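You operate a simulated robot arm through the tools that you are given. There is no shell and no other tool.

Carry out the task below with a simulated two-armed robot. There is one attempt and no reset: what you move stays moved.

JOB
Unclamp the orange and purple housings and shut them in the blue box.

Only the result counts: the job must be done as asked and must still hold three seconds after the hand-in. Knocking over, shifting, dropping, spilling or breaking anything else fails it.

ROBOT AND FRAMES
Two 6-joint arms with two-finger grippers on one trunk that stands fixed in place. Base frame: the origin is at the foot of the trunk, x ahead of it, y to its left, z up; the work surface is at about z = 740. Lengths are in mm, angles in rad, forces in N, time in s.
The left shoulder is at [30, 178, 963], the right one opposite. With the tool pointing down near the work surface each hand reaches from about 500 to 820 mm from the base axis, measured 20 degrees to its own side. Payload 2.54 kg a hand.
Tool frame (each hand has its own): the origin (TCP) lies between the finger pads and is the grasp point; the fingertips stand 30 mm ahead of it; z points along the fingers, y is the line along which they close. The gripper opens to 116 mm; its body begins 95 mm behind the TCP.
Orientation is that of the tool frame in the base frame, as a unit quaternion [w, x, y, z]. With the fingers straight down and closing along the base's y, the tool's x points along the base's -x, its y along +y and its z along -z.

CONTROLS
- The arms move only by the tool play_rows. It takes "left_moves", "right_moves" or both (then of equal length, played together; a hand with none holds still); each is a list of rows, each an object (a shift or turn left out is 0, a gripper value left out holds the last) with "linear": the shift along the tool's x, y, z in units of 20 mm (1.0 is 20 mm), a list of three; "delta_rot": the turn, a rotation vector about the tool's x, y, z in units of 4 degrees (1.0 is 4 degrees), a list of three; "fingers": the finger opening in mm, from 0 to 116. In form: [{"linear": [tx, ty, tz], "delta_rot": [wx, wy, wz], "fingers": fingers}, ...]. A call has 1 to 20 rows; each row shifts and turns the commanded pose from where the row before left it, along the tool's axes as they then stand. A call with a number of a shift or a turn outside -1 to 1 is refused whole. Each row takes 0.2 s and may step no farther than 50 mm and 0.15 rad from the row before; otherwise, or with a gripper value out of range, the whole call is refused. A pose out of reach is approached as far as the arm can. The call stops where the force on the tool passes 90 N (or 10 N more than at its start, if that is more) or the arm is blocked; 0.2 s more then pass. Each finger travels about 153 mm/s and halts on what it meets, pressing with about 29 N; the grip force reading is that of the motor and also rises with nothing between the fingers. The clock runs only during rows and for 0.2 s after the last one: add rows that do not move to give the fingers time. The reply holds the time, the measured pose of the TCP, the force on the tool along the base axes, the opening and the grip force, in the units named above and with some noise, with the torque about the TCP (base axes, N m) and any sound that the robot's microphone picked up.
- Cameras (640 x 400 px; columns grow to the right, rows downward): "scene" is now at [37.5, 2.6, 1670.2]; the picture's right is [0.04, -1.00, 0.00], its down [-0.86, -0.04, -0.50] and it looks along [0.50, 0.02, -0.86] (base axes); focal length 316 px, centre (320, 200). "left" rides on the left gripper at [69, 15, -122] in its tool frame; the picture's right is [-0.21, 0.98, 0.00], its down [-0.83, -0.18, -0.53] and it looks along [-0.52, -0.11, 0.85] (tool axes); focal length 251 px, centre (320, 200). "right" rides on the right gripper at [69, -15, -122] in its tool frame; the picture's right is [0.22, 0.98, 0.00], its down [-0.83, 0.18, -0.53] and it looks along [-0.52, 0.11, 0.85] (tool axes); focal length 251 px, centre (320, 200). There is no depth. A picture from a camera that has moved, and an enlarged one, comes with that camera's place and axes in the base frame and with its lens.
- camera(camera): a new picture of that camera. No time passes.
- slide_trunk(by): moves the trunk up (or, below 0, down) by that many mm; the arms and the scene camera ride with it, the base frame stays. It gives what a move gives, with no picture.
- aim_head(pan, tilt): turns the head with the scene camera to pan (to the left, within 2.496 rad either way) and tilt (down, from -0.506 to 1.204), counted from straight ahead of the robot. It gives what a move gives.
- close_up(camera, box): a new picture of the part [left, top, right, bottom] of that camera's present view, enlarged. No time passes.
- finish_job(): hands the job in; it is judged then, once.

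Nothing tells you positions but the pictures and the camera data. Unless the task says otherwise, let go and move clear before handing in.

The tools are called after "Emit:" by a JSON object that holds its "fn" and its "kwargs". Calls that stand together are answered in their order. play_rows: Moves the arms, as the interface text tells. Its arguments: {"type":"object","properties":{"left_moves":{"type":"array"},"right_moves":{"type":"array"}},"required":[]} The other tools are called the same way: slide_trunk (by) moves the trunk up or down; aim_head (pan, tilt) turns the head that bears the scene camera; camera (camera) takes a picture; close_up (camera, box) takes an enlarged picture of a part of a camera's view; finish_job () hands the job in.

At the start:

```text
t: 0.0
left_tool_pos: [495.8, 210.0, 1096.0]
left_orientation: [0.0, 0.0, 1.0, 0.0]
left_contact_force: [-0.1, 0.4, 0.3]
left_wrist_torque: [-0.02, -0.01, 0.01]
left_gripper_width: 116.3
left_grip_force: 0.2
right_tool_pos: [550.0, -189.3, 1071.9]
right_orientation: [0.0, 0.0, 1.0, 0.0]
right_contact_force: [0.3, -0.1, 0.1]
right_wrist_torque: [-0.01, -0.03, 0.01]
right_gripper_width: 115.8
right_grip_force: 0.1
trunk travel left (down, up): [-175.0, 365.0]
head pan, tilt (commanded): [0.042, 1.042]
```

scene: 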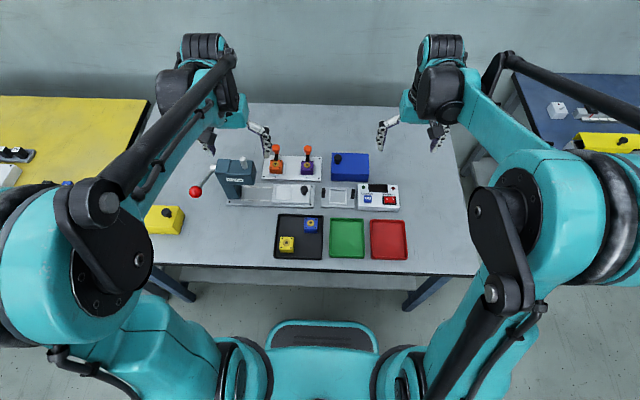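
right: 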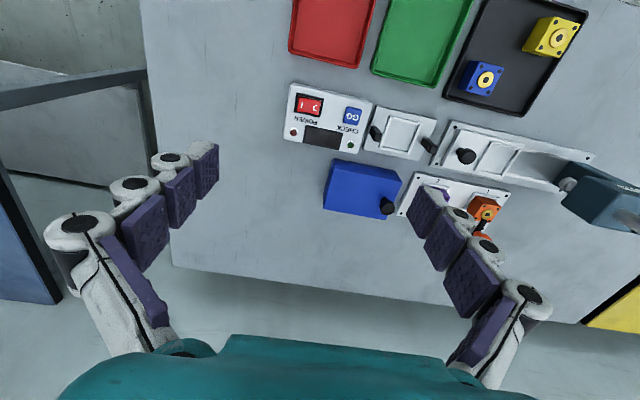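
left: 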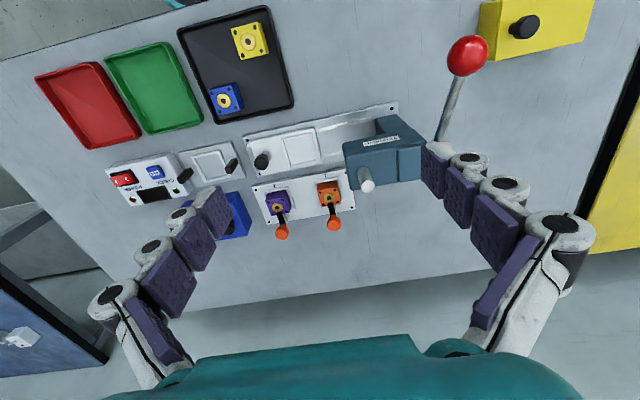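

I see a work surface with a press, a white clamp plate holding an orange and a purple housing under toggle clamps, a blue box, trays and a check box. I'll take close-ups before I move anything.

Emit:
{"fn": "close_up", "kwargs": {"camera": "scene", "box": [240, 130, 400, 230]}}

Emit:
{"fn": "close_up", "kwargs": {"camera": "left", "box": [220, 140, 380, 240]}}

Emit:
{"fn": "close_up", "kwargs": {"camera": "right", "box": [300, 130, 540, 280]}}

Emit:
{"fn": "close_up", "kwargs": {"camera": "scene", "box": [140, 140, 300, 240]}}

```text
4.00 times, centred on (320, 180) of scene
camera zoom: at [37.5, 2.6, 1670.2], right [0.04, -1.0, 0.0], down [-0.86, -0.04, -0.5], along [0.5, 0.02, -0.86], focal length 1263 px, centre (320, 280)
```

zoom: 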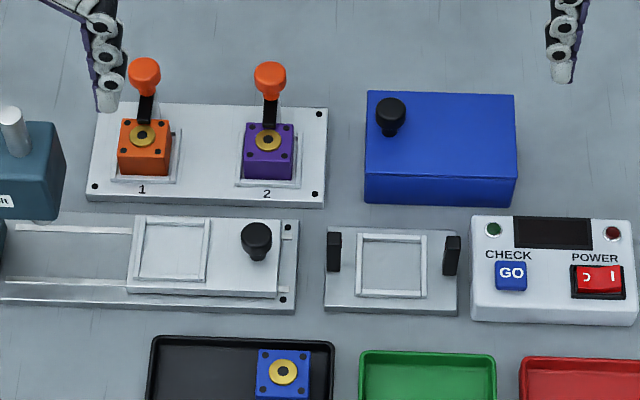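

```text
4.00 times, centred on (300, 190) of left
camera zoom: at [426.5, 224.4, 1219.0], right [0.21, 0.98, 0.0], down [0.83, -0.18, 0.53], along [0.52, -0.11, -0.85], focal length 1006 px, centre (400, 240)
```

zoom: 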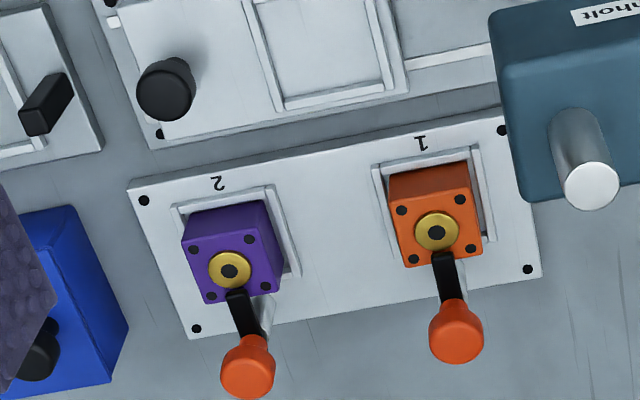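

```text
2.67 times, centred on (420, 205) of right
camera zoom: at [480.7, -204.4, 1195.4], right [-0.22, 0.98, 0.0], down [0.83, 0.18, 0.53], along [0.52, 0.11, -0.85], focal length 670 px, centre (53, 187)
```

zoom: 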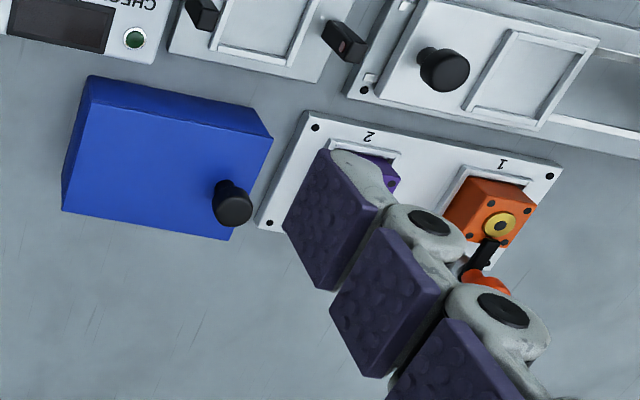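

```text
4.00 times, centred on (220, 190) of scene
camera zoom: at [37.5, 2.6, 1670.2], right [0.04, -1.0, 0.0], down [-0.86, -0.04, -0.5], along [0.5, 0.02, -0.86], focal length 1263 px, centre (720, 240)
```

zoom: 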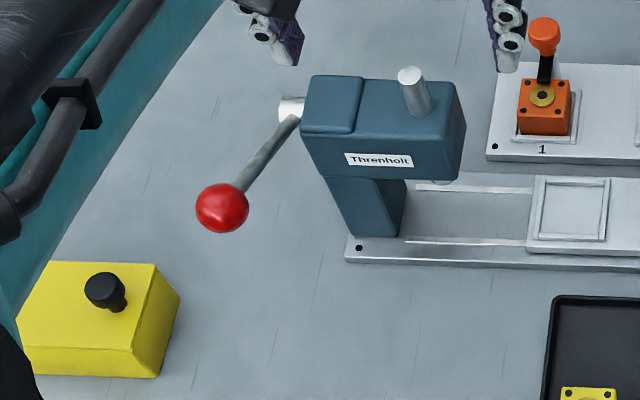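

I estimate the orange housing at about (700, 186) and the purple at about (700, 76). The blue box spans roughly x 661–761, y -142 to -11. I'll bring both hand cameras closer, still well above everything.

Emit:
{"fn": "play_rows", "kwargs": {"left_moves": [{"linear": [-0.457, -0.143, 0.686]}, {"linear": [-0.457, -0.143, 0.686]}, {"linear": [-0.457, -0.143, 0.686]}, {"linear": [-0.457, -0.143, 0.686]}, {"linear": [-0.457, -0.143, 0.686]}, {"linear": [-0.457, -0.143, 0.686]}, {"linear": [-0.457, -0.143, 0.686]}], "right_moves": [{"linear": [-0.357, 0.636, 0.871]}, {"linear": [-0.357, 0.636, 0.871]}, {"linear": [-0.357, 0.636, 0.871]}, {"linear": [-0.357, 0.636, 0.871]}, {"linear": [-0.357, 0.636, 0.871]}, {"linear": [-0.357, 0.636, 0.871]}, {"linear": [-0.357, 0.636, 0.871]}]}}

Emit:
{"fn": "camera", "kwargs": {"camera": "left"}}

Emit:
{"fn": "camera", "kwargs": {"camera": "right"}}

```text
t: 1.6
left_tool_pos: [559.6, 189.7, 1000.3]
left_orientation: [0.001, 0.0, 1.0, 0.0]
left_contact_force: [-0.2, -0.2, 0.7]
left_wrist_torque: [-0.01, 0.0, -0.04]
left_gripper_width: 116.1
left_grip_force: 0.1
right_tool_pos: [598.0, -99.3, 949.5]
right_orientation: [0.0, 0.0, 1.0, 0.0]
right_contact_force: [0.2, 0.4, -0.3]
right_wrist_torque: [-0.02, 0.0, -0.01]
right_gripper_width: 115.6
right_grip_force: 0.0
trunk travel left (down, up): [-175.0, 365.0]
head pan, tilt (commanded): [0.042, 1.042]
```

```text
taken
camera left: at [490.0, 204.5, 1123.2], right [0.21, 0.98, 0.0], down [0.83, -0.18, 0.53], along [0.52, -0.11, -0.85], focal length 251 px, centre (320, 200)
```

left: 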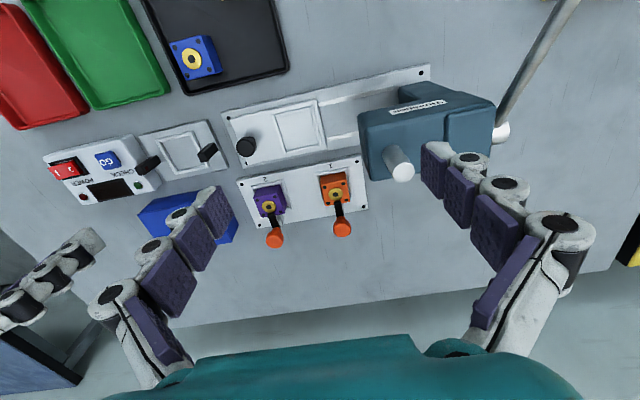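

```text
taken
camera right: at [528.7, -115.4, 1073.5], right [-0.22, 0.98, 0.0], down [0.83, 0.18, 0.53], along [0.52, 0.11, -0.85], focal length 251 px, centre (320, 200)
```

right: 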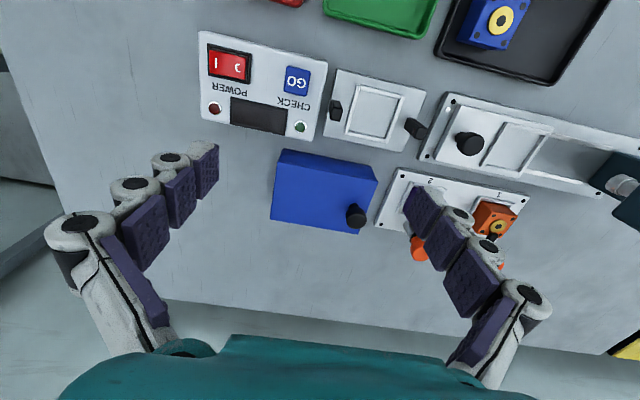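

Emit:
{"fn": "close_up", "kwargs": {"camera": "left", "box": [220, 140, 380, 240]}}

Emit:
{"fn": "close_up", "kwargs": {"camera": "right", "box": [250, 130, 410, 230]}}

```text
4.00 times, centred on (300, 190) of left
camera zoom: at [490.0, 204.5, 1123.2], right [0.21, 0.98, 0.0], down [0.83, -0.18, 0.53], along [0.52, -0.11, -0.85], focal length 1006 px, centre (400, 240)
```

zoom: 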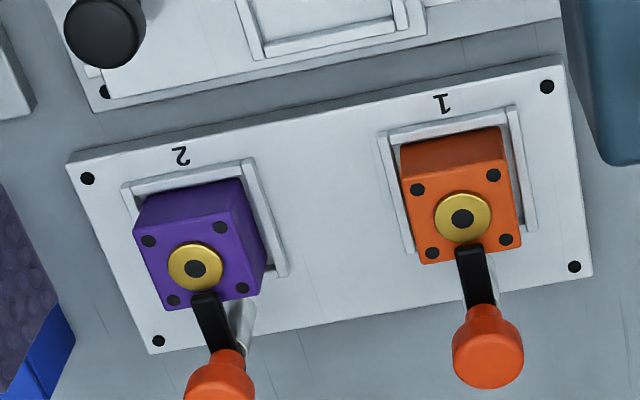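

```text
4.00 times, centred on (330, 180) of right
camera zoom: at [528.7, -115.4, 1073.5], right [-0.22, 0.98, 0.0], down [0.83, 0.18, 0.53], along [0.52, 0.11, -0.85], focal length 1006 px, centre (280, 280)
```

zoom: 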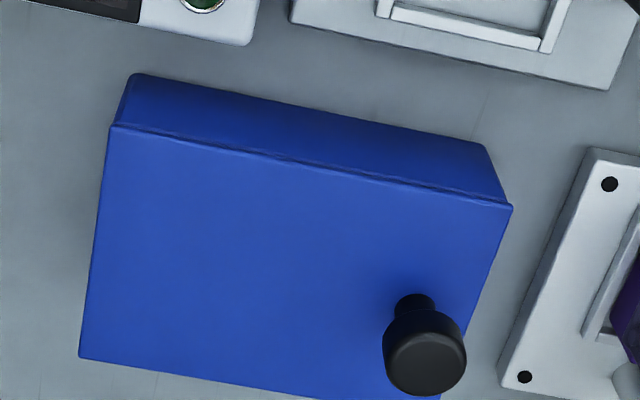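

The blue box has a thin lid with a black knob near its back-left corner. To see how the clamps and lid work, I'll turn the right hand so its camera looks across from the right side, and tip the left hand to look more level.

Emit:
{"fn": "play_rows", "kwargs": {"right_moves": [{"delta_rot": [0, 0, -1]}, {"delta_rot": [0, 0, -1]}, {"delta_rot": [0, 0, -1]}, {"delta_rot": [0, 0, -1]}, {"delta_rot": [0, 0, -1]}, {"delta_rot": [0, 0, -1]}, {"delta_rot": [0, 0, -1]}, {"delta_rot": [0, 0, -1]}, {"delta_rot": [0, 0, -1]}, {"delta_rot": [0, 0, -1]}, {"delta_rot": [0, 0, -1]}, {"delta_rot": [0, 0, -1]}, {"delta_rot": [0, -1, 0]}, {"delta_rot": [0, -1, 0]}, {"delta_rot": [0, -1, 0]}, {"delta_rot": [0, -1, 0]}, {"delta_rot": [0, -1, 0]}, {"delta_rot": [0, -1, 0]}, {"delta_rot": [0, -1, 0]}]}}

Emit:
{"fn": "camera", "kwargs": {"camera": "right"}}

```text
t: 5.6
left_tool_pos: [558.6, 190.1, 1002.4]
left_orientation: [0.001, 0.001, 1.0, 0.0]
left_contact_force: [-0.2, 0.2, -0.9]
left_wrist_torque: [-0.01, 0.0, 0.0]
left_gripper_width: 116.3
left_grip_force: 0.0
right_tool_pos: [598.2, -101.1, 950.6]
right_orientation: [0.222, -0.396, 0.886, 0.1]
right_contact_force: [0.3, 0.0, -0.2]
right_wrist_torque: [0.0, 0.02, 0.01]
right_gripper_width: 115.9
right_grip_force: 0.0
trunk travel left (down, up): [-175.0, 365.0]
head pan, tilt (commanded): [0.042, 1.042]
```

```text
taken
camera right: at [531.6, -198.7, 1027.4], right [-0.85, 0.51, -0.1], down [0.18, 0.48, 0.86], along [0.49, 0.71, -0.5], focal length 251 px, centre (320, 200)
```

right: 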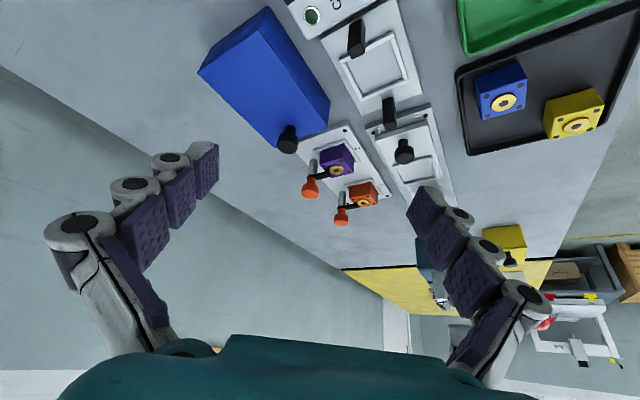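

Emit:
{"fn": "close_up", "kwargs": {"camera": "right", "box": [270, 110, 430, 240]}}

Emit:
{"fn": "close_up", "kwargs": {"camera": "right", "box": [190, 0, 350, 160]}}

```text
3.08 times, centred on (350, 175) of right
camera zoom: at [531.6, -198.7, 1027.4], right [-0.85, 0.51, -0.1], down [0.18, 0.48, 0.86], along [0.49, 0.71, -0.5], focal length 774 px, centre (228, 277)
```

zoom: 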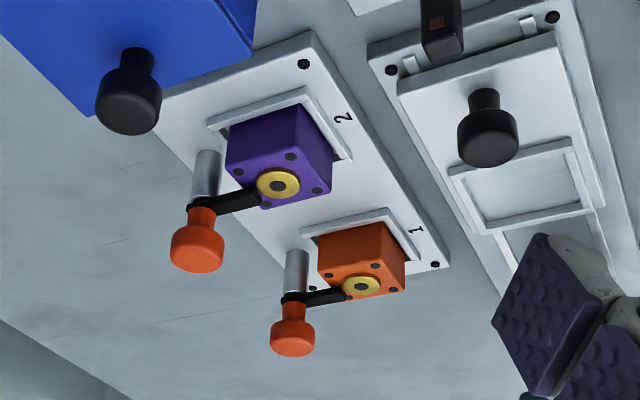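

```text
2.50 times, centred on (270, 80) of right
camera zoom: at [531.6, -198.7, 1027.4], right [-0.85, 0.51, -0.1], down [0.18, 0.48, 0.86], along [0.49, 0.71, -0.5], focal length 629 px, centre (445, 500)
```

zoom: 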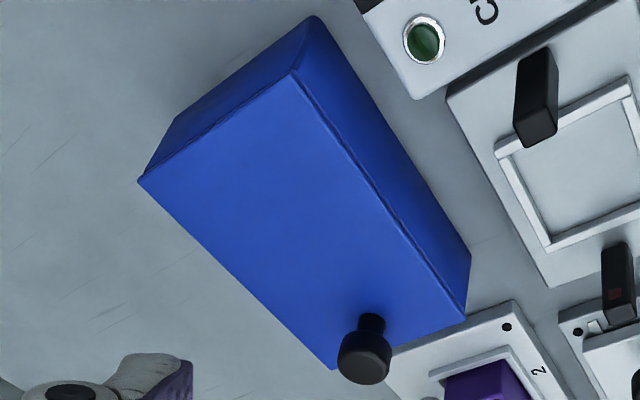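

The clamps are swing arms: a black arm sits on a silver post behind each housing with an orange knob on top. The box lid's knob is mid-depth near its left edge, so the lid is probably hinged on the right edge. I'll take tighter close-ups to fix the geometry.

Emit:
{"fn": "close_up", "kwargs": {"camera": "right", "box": [290, 130, 354, 202]}}

Emit:
{"fn": "close_up", "kwargs": {"camera": "right", "box": [324, 165, 388, 229]}}

Emit:
{"fn": "close_up", "kwargs": {"camera": "left", "box": [310, 160, 370, 240]}}

Emit:
{"fn": "close_up", "kwargs": {"camera": "left", "box": [240, 170, 310, 250]}}

Emit:
{"fn": "close_up", "kwargs": {"camera": "scene", "box": [260, 140, 330, 190]}}

Emit:
{"fn": "close_up", "kwargs": {"camera": "scene", "box": [325, 140, 385, 190]}}

```text
5.56 times, centred on (322, 166) of right
camera zoom: at [531.6, -198.7, 1027.4], right [-0.85, 0.51, -0.1], down [0.18, 0.48, 0.86], along [0.49, 0.71, -0.5], focal length 1397 px, centre (309, 389)
```

zoom: 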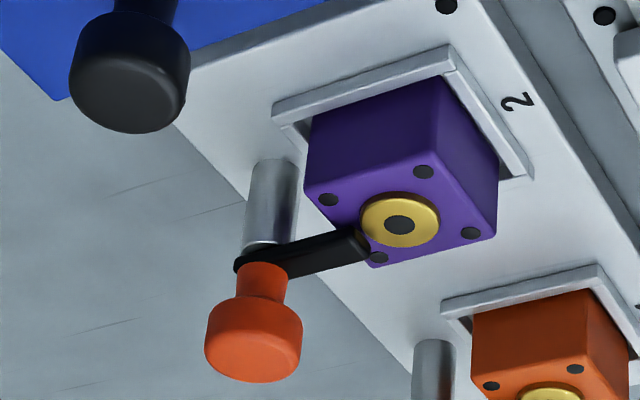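

```text
6.25 times, centred on (356, 197) of right
camera zoom: at [531.6, -198.7, 1027.4], right [-0.85, 0.51, -0.1], down [0.18, 0.48, 0.86], along [0.49, 0.71, -0.5], focal length 1572 px, centre (95, 219)
```

zoom: 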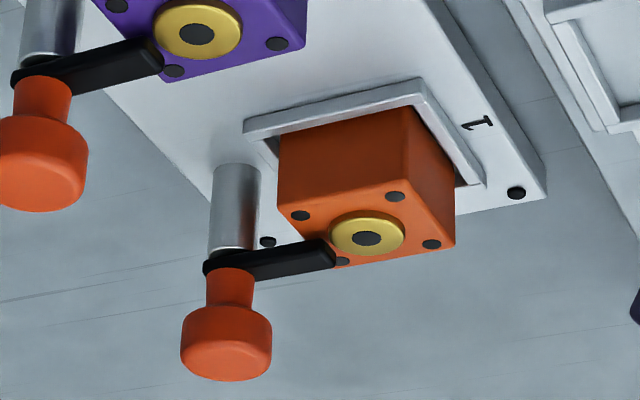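

```text
5.00 times, centred on (340, 200) of left
camera zoom: at [488.9, 204.2, 1123.8], right [0.21, 0.98, 0.0], down [0.83, -0.18, 0.53], along [0.52, -0.11, -0.85], focal length 1257 px, centre (220, 200)
```

zoom: 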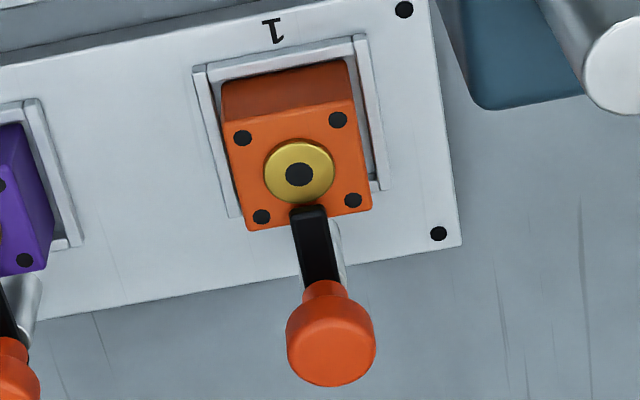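

```text
5.00 times, centred on (275, 210) of left
camera zoom: at [488.9, 204.2, 1123.8], right [0.21, 0.98, 0.0], down [0.83, -0.18, 0.53], along [0.52, -0.11, -0.85], focal length 1257 px, centre (545, 150)
```

zoom: 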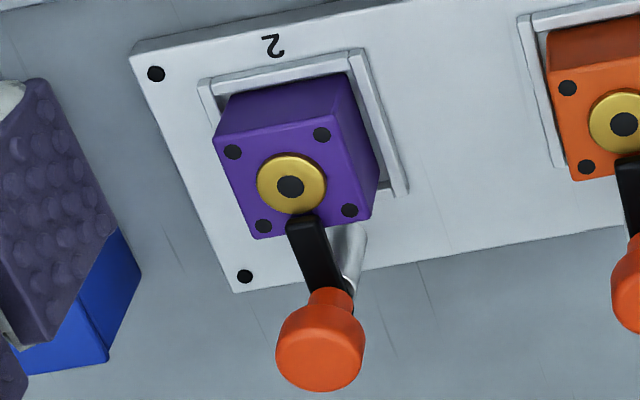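

```text
8.00 times, centred on (295, 165) of scene
camera zoom: at [37.4, 2.3, 1670.3], right [0.04, -1.0, 0.0], down [-0.86, -0.04, -0.5], along [0.5, 0.02, -0.86], focal length 2526 px, centre (520, 480)
```

zoom: 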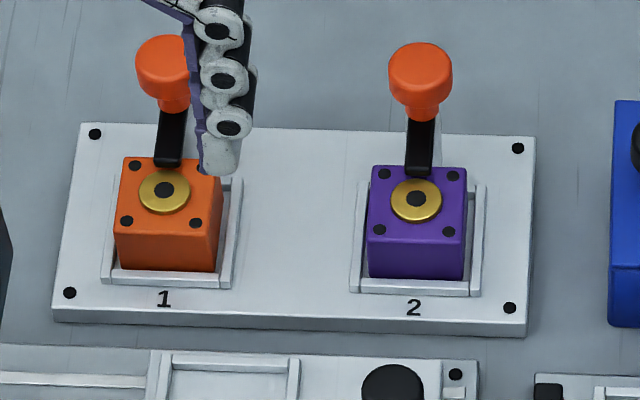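

```text
8.00 times, centred on (355, 165) of scene
camera zoom: at [37.4, 2.3, 1670.3], right [0.04, -1.0, 0.0], down [-0.86, -0.04, -0.5], along [0.5, 0.02, -0.86], focal length 2526 px, centre (40, 480)
```

zoom: 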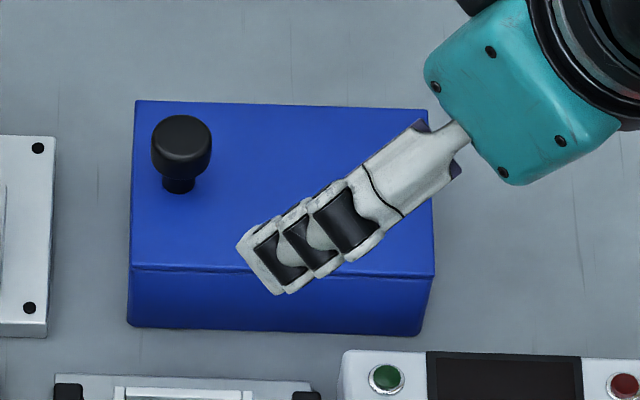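

The knob axes look to be at about (741, 185) and (741, 75), with knob heads near z 806–819. The press post rises to about z 948, so I'll move the left hand forward while it's still high, narrow the fingers, then look down at the orange clamp.

Emit:
{"fn": "play_rows", "kwargs": {"left_moves": [{"linear": [-0.91, -0.025, 0], "fingers": 60}, {"linear": [-0.91, -0.025, 0]}, {"linear": [-0.91, -0.025, 0]}, {"linear": [-0.91, -0.025, 0]}, {"linear": [-0.91, -0.025, 0]}, {"linear": [-0.91, -0.025, 0]}, {"linear": [-0.91, -0.025, 0]}, {"linear": [-0.91, -0.025, 0]}, {"linear": [-0.91, -0.025, 0]}, {"linear": [-0.91, -0.025, 0]}, {"linear": [0, 0, 1]}, {"linear": [0, 0, 1]}, {"linear": [0, 0, 1]}]}}

Emit:
{"fn": "camera", "kwargs": {"camera": "left"}}

Emit:
{"fn": "camera", "kwargs": {"camera": "right"}}

Emit:
{"fn": "camera", "kwargs": {"camera": "scene"}}

```text
t: 8.4
left_tool_pos: [744.3, 184.6, 939.5]
left_orientation: [0.0, 0.0, 1.0, 0.0]
left_contact_force: [-0.7, -1.1, 0.0]
left_wrist_torque: [-0.02, 0.01, -0.02]
left_gripper_width: 60.2
left_grip_force: 0.0
right_tool_pos: [598.6, -100.7, 950.7]
right_orientation: [0.221, -0.394, 0.886, 0.098]
right_contact_force: [0.9, -0.4, 0.8]
right_wrist_torque: [-0.02, -0.03, 0.01]
right_gripper_width: 116.0
right_grip_force: 0.2
trunk travel left (down, up): [-175.0, 365.0]
head pan, tilt (commanded): [0.042, 1.042]
```

```text
taken
camera left: at [674.5, 200.1, 1060.8], right [0.21, 0.98, 0.0], down [0.83, -0.18, 0.53], along [0.52, -0.11, -0.85], focal length 251 px, centre (320, 200)
```

left: 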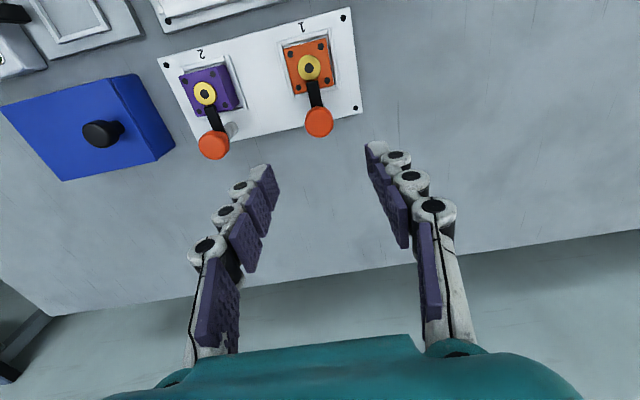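

```text
taken
camera right: at [532.0, -198.5, 1027.2], right [-0.85, 0.51, -0.1], down [0.19, 0.48, 0.86], along [0.49, 0.71, -0.5], focal length 251 px, centre (320, 200)
```

right: 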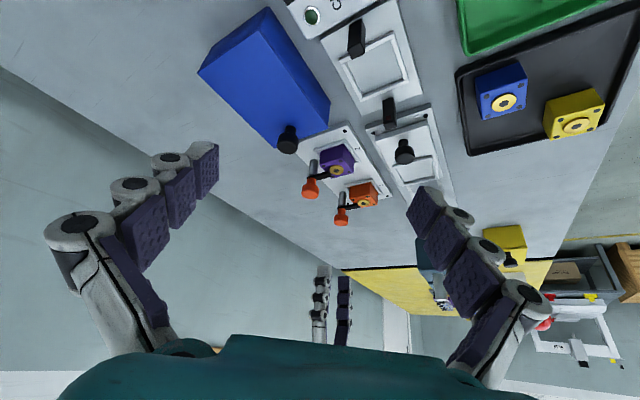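

```text
taken
camera scene: at [38.1, 2.7, 1670.2], right [0.04, -1.0, 0.0], down [-0.86, -0.04, -0.5], along [0.5, 0.02, -0.86], focal length 316 px, centre (320, 200)
```

scene: 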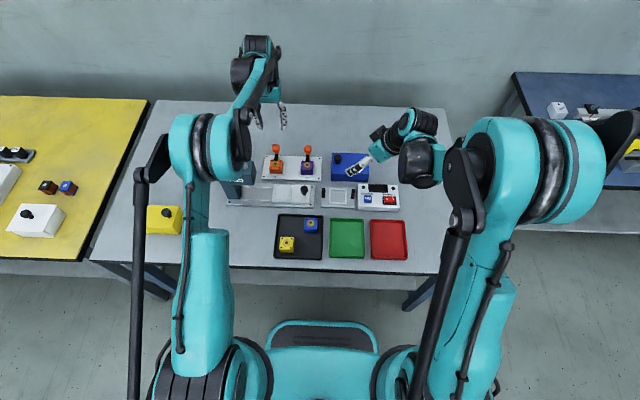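

Emit:
{"fn": "close_up", "kwargs": {"camera": "left", "box": [270, 30, 370, 150]}}

Emit:
{"fn": "close_up", "kwargs": {"camera": "left", "box": [160, 50, 260, 170]}}

Emit:
{"fn": "close_up", "kwargs": {"camera": "left", "box": [0, 60, 180, 190]}}

```text
3.33 times, centred on (320, 90) of left
camera zoom: at [674.5, 200.1, 1060.8], right [0.21, 0.98, 0.0], down [0.83, -0.18, 0.53], along [0.52, -0.11, -0.85], focal length 838 px, centre (320, 567)
```

zoom: 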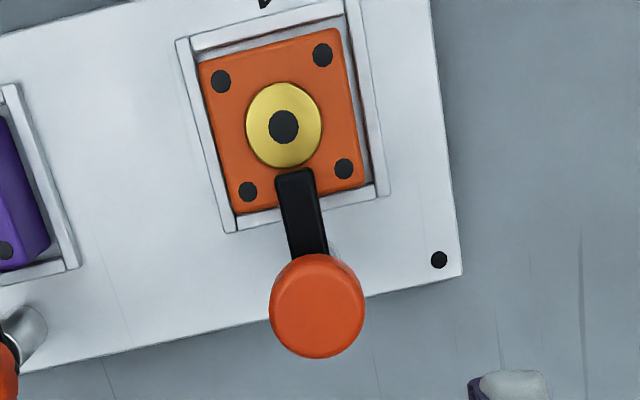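

```text
3.33 times, centred on (210, 110) of left
camera zoom: at [674.5, 200.1, 1060.8], right [0.21, 0.98, 0.0], down [0.83, -0.18, 0.53], along [0.52, -0.11, -0.85], focal length 838 px, centre (687, 500)
```

zoom: 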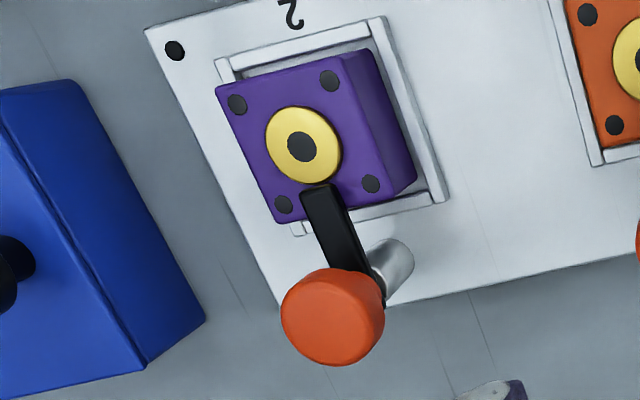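

```text
3.08 times, centred on (90, 125) of left
camera zoom: at [674.5, 200.1, 1060.8], right [0.21, 0.98, 0.0], down [0.83, -0.18, 0.53], along [0.52, -0.11, -0.85], focal length 774 px, centre (1028, 431)
```

zoom: 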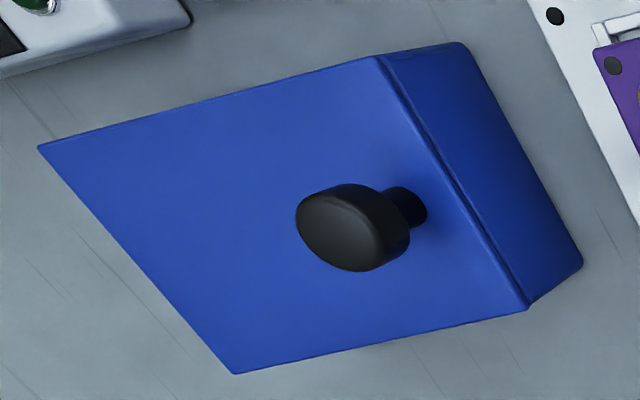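

The knob axes are now refined to about (738, 185) and (738, 75). I'll lower the left hand so only the fingertips straddle the orange clamp knob head, then close on it.

Emit:
{"fn": "play_rows", "kwargs": {"left_moves": [{"linear": [0.05, 0.004, 0.896]}, {"linear": [0.05, 0.004, 0.896]}, {"linear": [0.05, 0.004, 0.896]}, {"linear": [0.05, 0.004, 0.896]}, {"linear": [0.05, 0.004, 0.896]}, {"linear": [0.05, 0.004, 0.896]}, {}, {"fingers": 45}, {}]}}

Emit:
{"fn": "camera", "kwargs": {"camera": "left"}}

Emit:
{"fn": "close_up", "kwargs": {"camera": "right", "box": [290, 130, 430, 240]}}

Emit:
{"fn": "close_up", "kwargs": {"camera": "scene", "box": [240, 120, 340, 190]}}

```text
t: 10.4
left_tool_pos: [737.1, 186.6, 830.9]
left_orientation: [0.0, -0.001, 1.0, 0.0]
left_contact_force: [-0.5, -0.4, 0.4]
left_wrist_torque: [0.02, 0.02, -0.01]
left_gripper_width: 44.9
left_grip_force: 0.1
right_tool_pos: [599.4, -101.5, 951.2]
right_orientation: [0.221, -0.394, 0.886, 0.099]
right_contact_force: [-0.1, 0.8, 0.7]
right_wrist_torque: [-0.03, -0.02, -0.02]
right_gripper_width: 115.9
right_grip_force: 0.1
trunk travel left (down, up): [-175.0, 365.0]
head pan, tilt (commanded): [0.042, 1.042]
```

```text
taken
camera left: at [666.3, 201.0, 954.3], right [0.21, 0.98, 0.0], down [0.83, -0.18, 0.53], along [0.52, -0.11, -0.85], focal length 251 px, centre (320, 200)
```

left: 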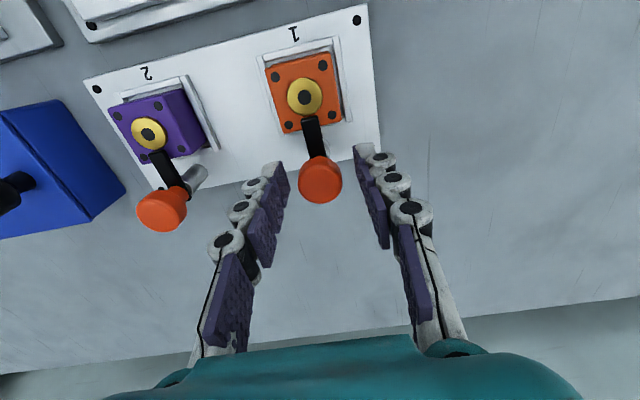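

```text
3.64 times, centred on (360, 185) of right
camera zoom: at [531.6, -198.6, 1027.4], right [-0.85, 0.51, -0.1], down [0.19, 0.48, 0.86], along [0.49, 0.71, -0.5], focal length 914 px, centre (174, 254)
```

zoom: 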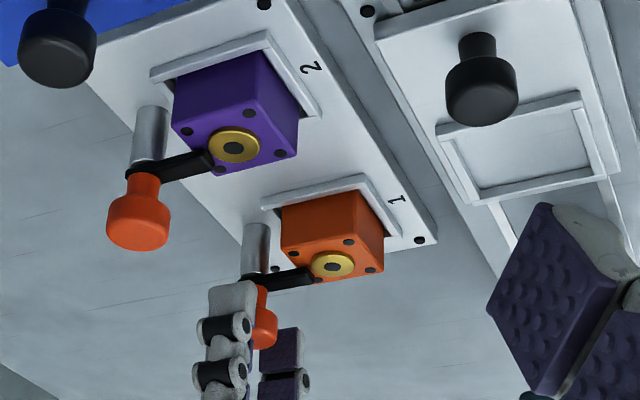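

```text
5.71 times, centred on (290, 155) of scene
camera zoom: at [37.5, 2.6, 1670.3], right [0.04, -1.0, 0.0], down [-0.86, -0.04, -0.5], along [0.5, 0.02, -0.86], focal length 1804 px, centre (491, 457)
```

zoom: 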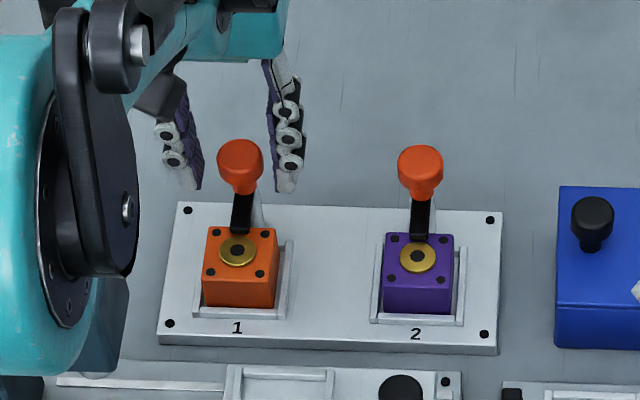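

The fingertips straddle the knob head at the right height. Now I'll close on it.

Emit:
{"fn": "play_rows", "kwargs": {"left_moves": [{"fingers": 30}, {"fingers": 15}, {}, {}]}}

Emit:
{"fn": "close_up", "kwargs": {"camera": "right", "box": [290, 130, 430, 240]}}

Emit:
{"fn": "close_up", "kwargs": {"camera": "left", "box": [240, 60, 400, 240]}}

```text
t: 11.4
left_tool_pos: [737.1, 185.4, 832.2]
left_orientation: [0.0, 0.0, 1.0, 0.0]
left_contact_force: [-1.1, -4.5, -2.4]
left_wrist_torque: [-0.11, -0.1, -0.02]
left_gripper_width: 26.2
left_grip_force: 45.3
right_tool_pos: [599.1, -100.7, 950.2]
right_orientation: [0.221, -0.395, 0.886, 0.098]
right_contact_force: [-0.7, -0.4, -0.4]
right_wrist_torque: [0.01, 0.03, 0.02]
right_gripper_width: 116.3
right_grip_force: 0.1
trunk travel left (down, up): [-175.0, 365.0]
head pan, tilt (commanded): [0.042, 1.042]
```

```text
3.64 times, centred on (360, 185) of right
camera zoom: at [531.7, -199.1, 1027.3], right [-0.85, 0.51, -0.1], down [0.19, 0.48, 0.86], along [0.49, 0.71, -0.5], focal length 914 px, centre (174, 254)
```

zoom: 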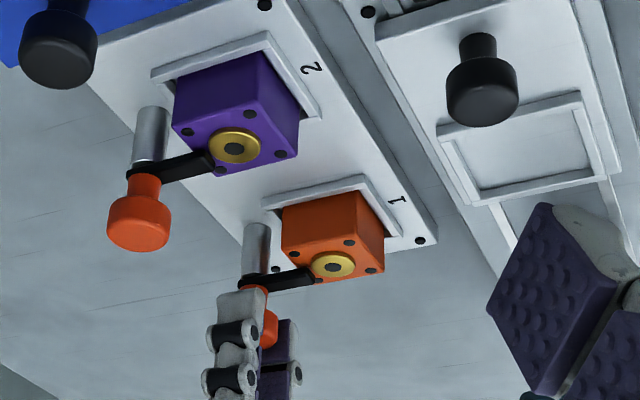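

```text
2.22 times, centred on (320, 150) of left
camera zoom: at [666.5, 200.2, 954.2], right [0.21, 0.98, 0.0], down [0.83, -0.18, 0.53], along [0.52, -0.11, -0.85], focal length 559 px, centre (320, 311)
```

zoom: 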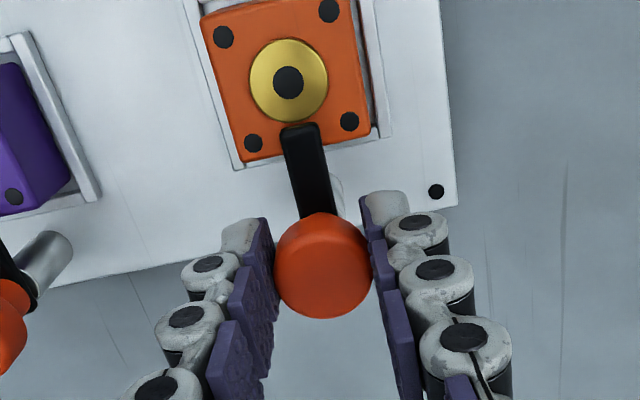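

The knob is gripped at 26 mm. I'll twist a small amount to test which way the arm turns.

Emit:
{"fn": "play_rows", "kwargs": {"left_moves": [{"delta_rot": [0, 0, -1]}, {"delta_rot": [0, 0, -1]}, {"delta_rot": [0, 0, -1]}, {"delta_rot": [0, 0, -1]}]}}

Emit:
{"fn": "close_up", "kwargs": {"camera": "right", "box": [290, 130, 430, 240]}}

Emit:
{"fn": "close_up", "kwargs": {"camera": "left", "box": [240, 60, 400, 240]}}

```text
t: 12.4
left_tool_pos: [736.5, 184.3, 831.2]
left_orientation: [-0.002, -0.14, 0.99, 0.001]
left_contact_force: [-3.0, -6.0, -10.6]
left_wrist_torque: [-0.22, 0.04, -0.49]
left_gripper_width: 26.7
left_grip_force: 45.2
right_tool_pos: [599.1, -101.0, 950.4]
right_orientation: [0.221, -0.394, 0.887, 0.098]
right_contact_force: [0.2, 0.0, 0.7]
right_wrist_torque: [0.02, -0.01, -0.03]
right_gripper_width: 116.0
right_grip_force: 0.1
trunk travel left (down, up): [-175.0, 365.0]
head pan, tilt (commanded): [0.042, 1.042]
```

```text
3.64 times, centred on (360, 185) of right
camera zoom: at [532.3, -199.0, 1026.9], right [-0.85, 0.51, -0.1], down [0.19, 0.48, 0.86], along [0.49, 0.71, -0.5], focal length 914 px, centre (174, 254)
```

zoom: 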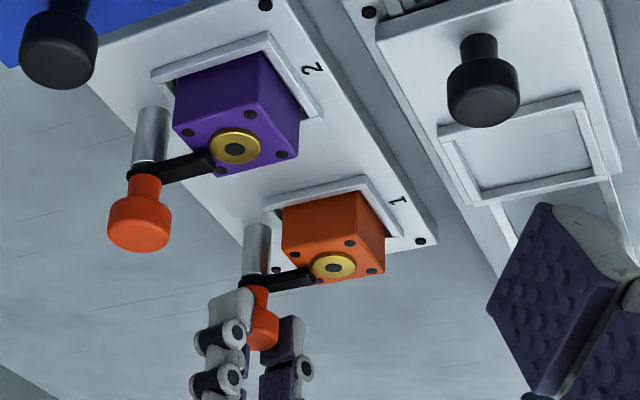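

```text
2.22 times, centred on (320, 150) of left
camera zoom: at [665.3, 179.5, 954.2], right [-0.06, 1.0, 0.0], down [0.84, 0.05, 0.53], along [0.53, 0.03, -0.85], focal length 559 px, centre (320, 311)
```

zoom: 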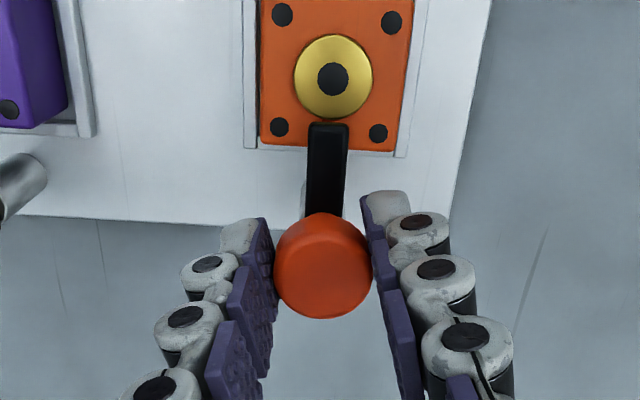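

The arm did not turn and the knob slipped against about 0.5 N·m. I'll try the other direction.

Emit:
{"fn": "play_rows", "kwargs": {"left_moves": [{"delta_rot": [0, 0, 1]}, {"delta_rot": [0, 0, 1]}, {"delta_rot": [0, 0, 1]}, {"delta_rot": [0, 0, 1]}, {"delta_rot": [0, 0, 1]}, {"delta_rot": [0, 0, 1]}, {"delta_rot": [0, 0, 1]}, {"delta_rot": [0, 0, 1]}]}}

Emit:
{"fn": "close_up", "kwargs": {"camera": "right", "box": [290, 130, 430, 240]}}

Emit:
{"fn": "close_up", "kwargs": {"camera": "left", "box": [240, 60, 400, 240]}}

```text
t: 14.2
left_tool_pos: [736.1, 186.0, 831.5]
left_orientation: [0.0, 0.139, 0.99, 0.0]
left_contact_force: [-12.5, -0.5, -27.2]
left_wrist_torque: [0.2, 1.02, -0.03]
left_gripper_width: 27.0
left_grip_force: 45.1
right_tool_pos: [600.6, -100.2, 950.0]
right_orientation: [0.22, -0.395, 0.887, 0.098]
right_contact_force: [0.0, 0.3, 0.1]
right_wrist_torque: [0.03, 0.0, 0.0]
right_gripper_width: 116.3
right_grip_force: 0.0
trunk travel left (down, up): [-175.0, 365.0]
head pan, tilt (commanded): [0.042, 1.042]
```

```text
3.64 times, centred on (360, 185) of right
camera zoom: at [533.1, -198.0, 1026.7], right [-0.85, 0.51, -0.1], down [0.19, 0.48, 0.86], along [0.49, 0.71, -0.5], focal length 914 px, centre (174, 254)
```

zoom: 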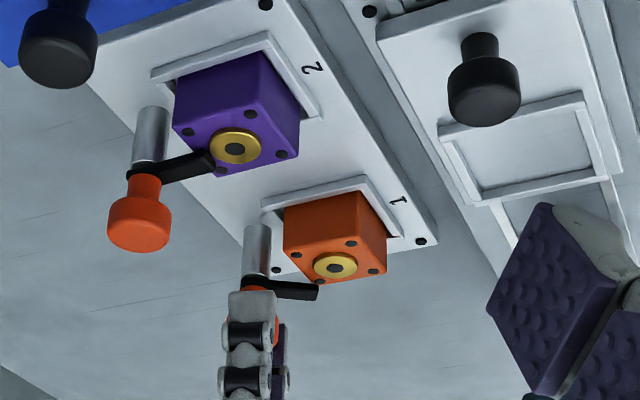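

```text
2.22 times, centred on (320, 150) of left
camera zoom: at [673.8, 219.6, 954.2], right [0.48, 0.88, 0.0], down [0.74, -0.4, 0.53], along [0.47, -0.25, -0.85], focal length 559 px, centre (320, 311)
```

zoom: 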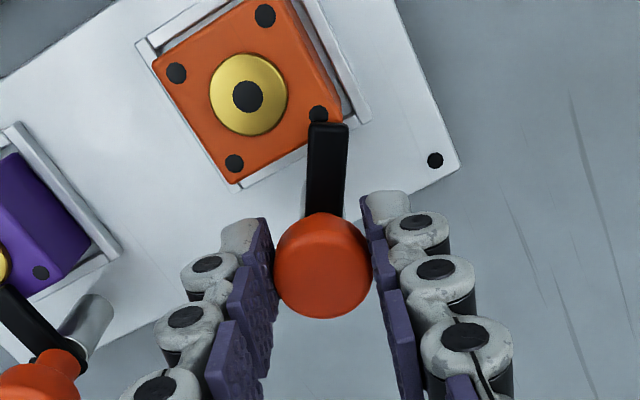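

The arm turns toward +y together with the knob. I'll keep twisting that way and watch the forces.

Emit:
{"fn": "play_rows", "kwargs": {"left_moves": [{"linear": [0, 0, 0.03], "delta_rot": [0, 0, 1]}, {"linear": [0, 0, 0.03], "delta_rot": [0, 0, 1]}, {"delta_rot": [0, 0, 1]}, {"delta_rot": [0, 0, 1]}, {"delta_rot": [0, 0, 1]}]}}

Emit:
{"fn": "close_up", "kwargs": {"camera": "right", "box": [290, 130, 430, 240]}}

```text
t: 15.4
left_tool_pos: [736.0, 187.3, 832.4]
left_orientation: [0.001, 0.308, 0.951, 0.002]
left_contact_force: [3.5, 11.4, -7.0]
left_wrist_torque: [0.54, 0.55, 0.05]
left_gripper_width: 26.9
left_grip_force: 44.8
right_tool_pos: [600.8, -98.4, 950.0]
right_orientation: [0.22, -0.396, 0.886, 0.099]
right_contact_force: [0.9, -0.2, 0.1]
right_wrist_torque: [-0.02, 0.01, 0.01]
right_gripper_width: 116.1
right_grip_force: 0.2
trunk travel left (down, up): [-175.0, 365.0]
head pan, tilt (commanded): [0.042, 1.042]
```

```text
3.64 times, centred on (360, 185) of right
camera zoom: at [532.7, -197.3, 1027.3], right [-0.85, 0.51, -0.1], down [0.19, 0.48, 0.86], along [0.49, 0.71, -0.5], focal length 914 px, centre (174, 254)
```

zoom: 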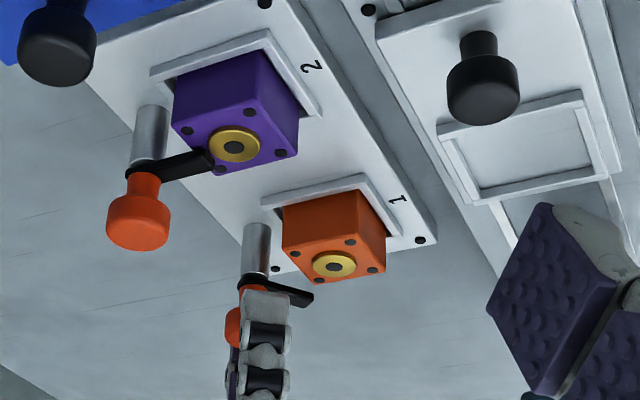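

Emit:
{"fn": "play_rows", "kwargs": {"left_moves": [{"delta_rot": [0, 0, 1]}, {"delta_rot": [0, 0, 1]}, {"delta_rot": [0, 0, 1]}, {"delta_rot": [0, 0, 1]}, {"delta_rot": [0, 0, 1]}, {"delta_rot": [0, 0, 1]}, {"delta_rot": [0, 0, 1]}]}}

Emit:
{"fn": "close_up", "kwargs": {"camera": "right", "box": [290, 130, 430, 240]}}

Emit:
{"fn": "camera", "kwargs": {"camera": "left"}}

```text
t: 17.0
left_tool_pos: [738.2, 188.8, 832.2]
left_orientation: [0.002, 0.529, 0.849, 0.002]
left_contact_force: [32.4, 26.9, 18.1]
left_wrist_torque: [0.2, -0.89, 0.13]
left_gripper_width: 26.5
left_grip_force: 45.1
right_tool_pos: [600.3, -98.5, 950.4]
right_orientation: [0.22, -0.395, 0.886, 0.099]
right_contact_force: [1.1, 0.2, -0.8]
right_wrist_torque: [0.01, -0.01, -0.02]
right_gripper_width: 116.1
right_grip_force: 0.0
trunk travel left (down, up): [-175.0, 365.0]
head pan, tilt (commanded): [0.042, 1.042]
```

```text
3.64 times, centred on (360, 185) of right
camera zoom: at [532.9, -196.6, 1027.3], right [-0.85, 0.51, -0.1], down [0.19, 0.48, 0.86], along [0.49, 0.71, -0.5], focal length 914 px, centre (174, 254)
```

zoom: 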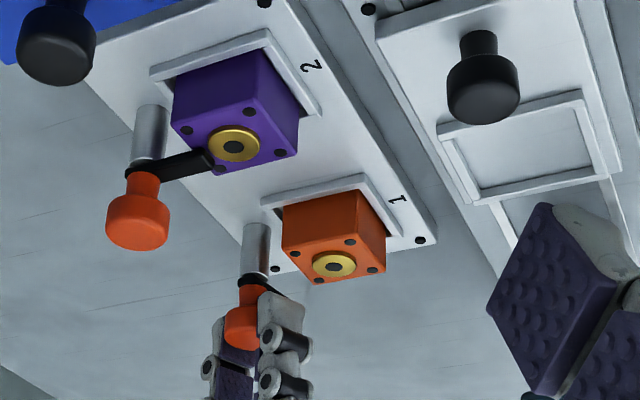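

```text
taken
camera left: at [720.1, 256.7, 954.0], right [0.97, 0.24, 0.01], down [0.2, -0.82, 0.53], along [0.13, -0.52, -0.85], focal length 251 px, centre (320, 200)
```

left: 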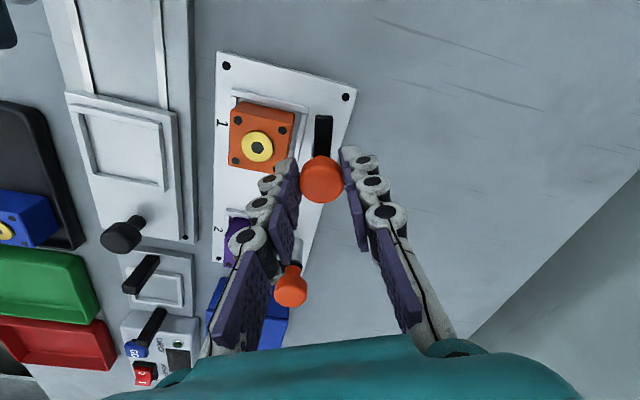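

The arm is about 64° round and clear of the housing top. I'll centre the command a little better and swing it to about 90°.

Emit:
{"fn": "play_rows", "kwargs": {"left_moves": [{"linear": [0.02, 0.05, 0], "delta_rot": [0, 0, 1]}, {"linear": [0.02, 0.05, 0], "delta_rot": [0, 0, 1]}, {"delta_rot": [0, 0, 1]}, {"delta_rot": [0, 0, 1]}, {"delta_rot": [0, 0, 1]}, {"delta_rot": [0, 0, 1]}]}}

Emit:
{"fn": "camera", "kwargs": {"camera": "left"}}

```text
t: 18.4
left_tool_pos: [739.5, 186.5, 829.7]
left_orientation: [0.001, 0.695, 0.719, -0.001]
left_contact_force: [26.0, 13.3, 2.3]
left_wrist_torque: [0.58, -0.55, 0.32]
left_gripper_width: 26.4
left_grip_force: 44.9
right_tool_pos: [601.5, -99.3, 949.6]
right_orientation: [0.22, -0.396, 0.886, 0.098]
right_contact_force: [0.6, -0.3, -0.1]
right_wrist_torque: [-0.02, 0.01, -0.01]
right_gripper_width: 116.1
right_grip_force: 0.0
trunk travel left (down, up): [-175.0, 365.0]
head pan, tilt (commanded): [0.042, 1.042]
```

```text
taken
camera left: at [751.8, 255.9, 952.9], right [0.98, -0.18, 0.0], down [-0.15, -0.83, 0.53], along [-0.1, -0.53, -0.85], focal length 251 px, centre (320, 200)
```

left: 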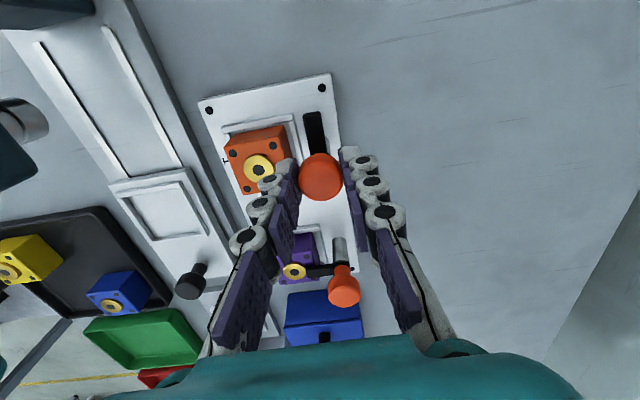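

The orange arm is swung fully to the side. I'll release, rise, turn the hand back and move over the purple clamp.

Emit:
{"fn": "play_rows", "kwargs": {"left_moves": [{"fingers": 60}, {}, {"linear": [0, 0, -1]}, {"linear": [0, 0, -1]}, {"linear": [0, 0, -1]}, {"linear": [0, 0, -1]}, {"delta_rot": [0, 0, -1]}, {"delta_rot": [0, 0, -1]}, {"delta_rot": [0, 0, -1]}, {"delta_rot": [0, 0, -1]}, {"delta_rot": [0, 0, -1]}, {"delta_rot": [0, 0, -1]}, {"delta_rot": [0, 0, -1]}, {"delta_rot": [0, 0, -1]}, {"delta_rot": [0, 0, -1]}, {"delta_rot": [0, 0, -1]}, {"delta_rot": [0, 0, -1]}, {"delta_rot": [0, 0, -1]}, {"delta_rot": [0, 0, -1]}, {"delta_rot": [0, 0, -1]}]}}

Emit:
{"fn": "play_rows", "kwargs": {"left_moves": [{"delta_rot": [0, 0, -1]}, {"delta_rot": [0, 0, -1]}, {"delta_rot": [0, 0, -1]}, {"delta_rot": [0, 0, -1]}, {"delta_rot": [0, 0, -1]}, {"delta_rot": [0, 0, -1]}, {"delta_rot": [0, 0, -1]}, {"delta_rot": [0, 0, -1]}]}}

Emit:
{"fn": "camera", "kwargs": {"camera": "left"}}

```text
t: 22.6
left_tool_pos: [736.9, 185.5, 911.5]
left_orientation: [0.0, 0.275, 0.961, 0.0]
left_contact_force: [-0.2, 0.5, -0.2]
left_wrist_torque: [0.03, 0.01, -0.01]
left_gripper_width: 59.7
left_grip_force: 0.1
right_tool_pos: [599.6, -100.8, 950.9]
right_orientation: [0.221, -0.393, 0.887, 0.098]
right_contact_force: [-0.4, 0.4, 0.3]
right_wrist_torque: [0.0, -0.03, -0.01]
right_gripper_width: 116.1
right_grip_force: 0.0
trunk travel left (down, up): [-175.0, 365.0]
head pan, tilt (commanded): [0.042, 1.042]
```

```text
t: 24.4
left_tool_pos: [736.8, 187.1, 912.7]
left_orientation: [0.0, -0.001, 1.0, 0.0]
left_contact_force: [0.1, -0.5, -0.3]
left_wrist_torque: [-0.01, 0.02, -0.02]
left_gripper_width: 59.9
left_grip_force: 0.1
right_tool_pos: [600.3, -100.6, 951.1]
right_orientation: [0.221, -0.396, 0.886, 0.099]
right_contact_force: [0.0, 0.8, 0.2]
right_wrist_torque: [-0.01, 0.04, 0.02]
right_gripper_width: 115.8
right_grip_force: 0.0
trunk travel left (down, up): [-175.0, 365.0]
head pan, tilt (commanded): [0.042, 1.042]
```

```text
taken
camera left: at [668.0, 201.6, 1035.0], right [0.21, 0.98, 0.0], down [0.83, -0.18, 0.53], along [0.52, -0.11, -0.85], focal length 251 px, centre (320, 200)
```

left: 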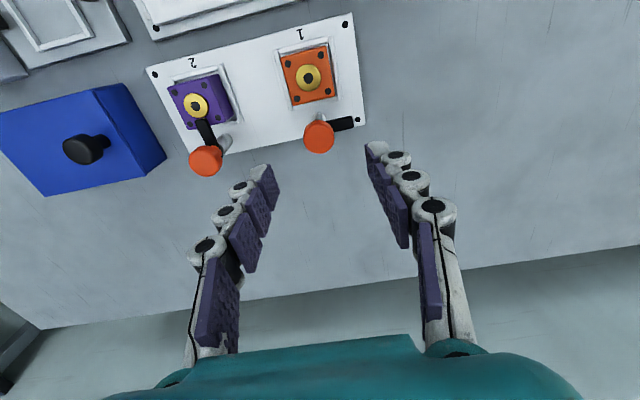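

Emit:
{"fn": "play_rows", "kwargs": {"left_moves": [{"linear": [0, -0.92, 0]}, {"linear": [0, -0.92, 0]}, {"linear": [0, -0.92, 0]}, {"linear": [0, -0.92, 0]}, {"linear": [0, -0.92, 0]}, {"linear": [0, -0.92, 0]}]}}

Emit:
{"fn": "close_up", "kwargs": {"camera": "left", "box": [240, 50, 400, 190]}}

```text
t: 25.8
left_tool_pos: [737.9, 75.3, 912.0]
left_orientation: [0.0, -0.001, 1.0, 0.001]
left_contact_force: [-0.2, 0.5, 0.6]
left_wrist_torque: [0.0, -0.02, 0.01]
left_gripper_width: 59.9
left_grip_force: 0.1
right_tool_pos: [599.7, -101.7, 950.9]
right_orientation: [0.221, -0.395, 0.886, 0.098]
right_contact_force: [-0.8, 0.0, -0.5]
right_wrist_torque: [0.04, 0.02, 0.02]
right_gripper_width: 115.8
right_grip_force: 0.1
trunk travel left (down, up): [-175.0, 365.0]
head pan, tilt (commanded): [0.042, 1.042]
```

```text
2.86 times, centred on (320, 120) of left
camera zoom: at [667.7, 90.3, 1034.0], right [0.21, 0.98, 0.0], down [0.83, -0.18, 0.53], along [0.52, -0.11, -0.85], focal length 718 px, centre (320, 429)
```

zoom: 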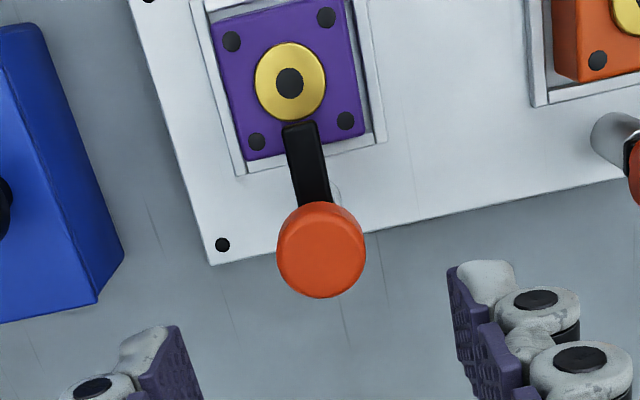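

The purple knob is directly below the hand at (737.5, 75.5). I'll descend, grip, and twist it the same way.

Emit:
{"fn": "play_rows", "kwargs": {"left_moves": [{"linear": [0, 0, 1]}, {"linear": [0, 0, 1]}, {"linear": [0, 0, 1]}, {"linear": [0, 0, 1]}, {}, {"fingers": 30}, {"fingers": 15}, {}, {}]}}

Emit:
{"fn": "close_up", "kwargs": {"camera": "left", "box": [240, 60, 400, 240]}}

```text
t: 27.8
left_tool_pos: [736.0, 74.5, 831.1]
left_orientation: [0.0, -0.001, 1.0, 0.0]
left_contact_force: [-1.0, 5.7, -1.8]
left_wrist_torque: [0.13, 0.05, 0.03]
left_gripper_width: 26.5
left_grip_force: 44.8
right_tool_pos: [599.8, -99.0, 949.8]
right_orientation: [0.221, -0.395, 0.886, 0.099]
right_contact_force: [-0.2, 0.8, -0.2]
right_wrist_torque: [0.01, 0.01, 0.01]
right_gripper_width: 116.1
right_grip_force: 0.2
trunk travel left (down, up): [-175.0, 365.0]
head pan, tilt (commanded): [0.042, 1.042]
```

```text
2.22 times, centred on (320, 150) of left
camera zoom: at [666.4, 90.0, 954.0], right [0.21, 0.98, 0.0], down [0.83, -0.18, 0.53], along [0.52, -0.11, -0.85], focal length 559 px, centre (320, 311)
```

zoom: 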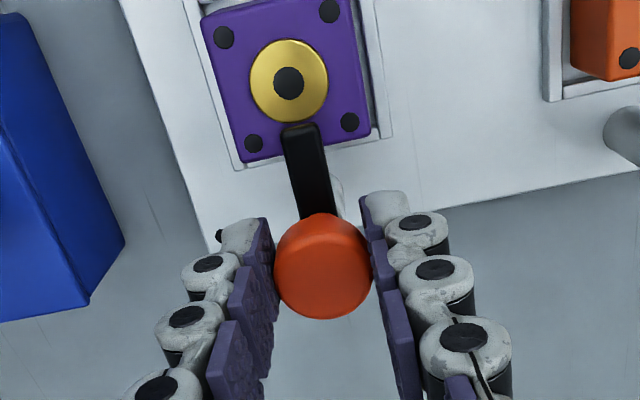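

Emit:
{"fn": "play_rows", "kwargs": {"left_moves": [{"delta_rot": [0, 0, 1]}, {"delta_rot": [0, 0, 1]}, {"delta_rot": [0, 0, 1]}, {"delta_rot": [0, 0, 1]}, {"delta_rot": [0, 0, 1]}, {"delta_rot": [0, 0, 1]}, {"delta_rot": [0, 0, 1]}]}}

Emit:
{"fn": "camera", "kwargs": {"camera": "left"}}

```text
t: 29.4
left_tool_pos: [736.1, 77.8, 831.3]
left_orientation: [0.0, 0.243, 0.97, 0.001]
left_contact_force: [-12.0, 12.2, -5.9]
left_wrist_torque: [0.82, 1.39, 0.04]
left_gripper_width: 26.5
left_grip_force: 45.0
right_tool_pos: [598.8, -100.2, 950.9]
right_orientation: [0.221, -0.395, 0.886, 0.098]
right_contact_force: [0.0, 0.4, -0.2]
right_wrist_torque: [0.0, 0.01, -0.01]
right_gripper_width: 116.1
right_grip_force: 0.1
trunk travel left (down, up): [-175.0, 365.0]
head pan, tilt (commanded): [0.042, 1.042]
```

```text
taken
camera left: at [682.1, 122.6, 954.1], right [0.65, 0.76, 0.0], down [0.64, -0.55, 0.53], along [0.41, -0.35, -0.85], focal length 251 px, centre (320, 200)
```

left: 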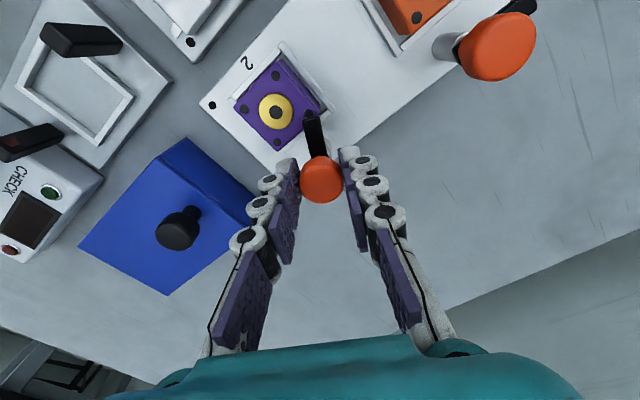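

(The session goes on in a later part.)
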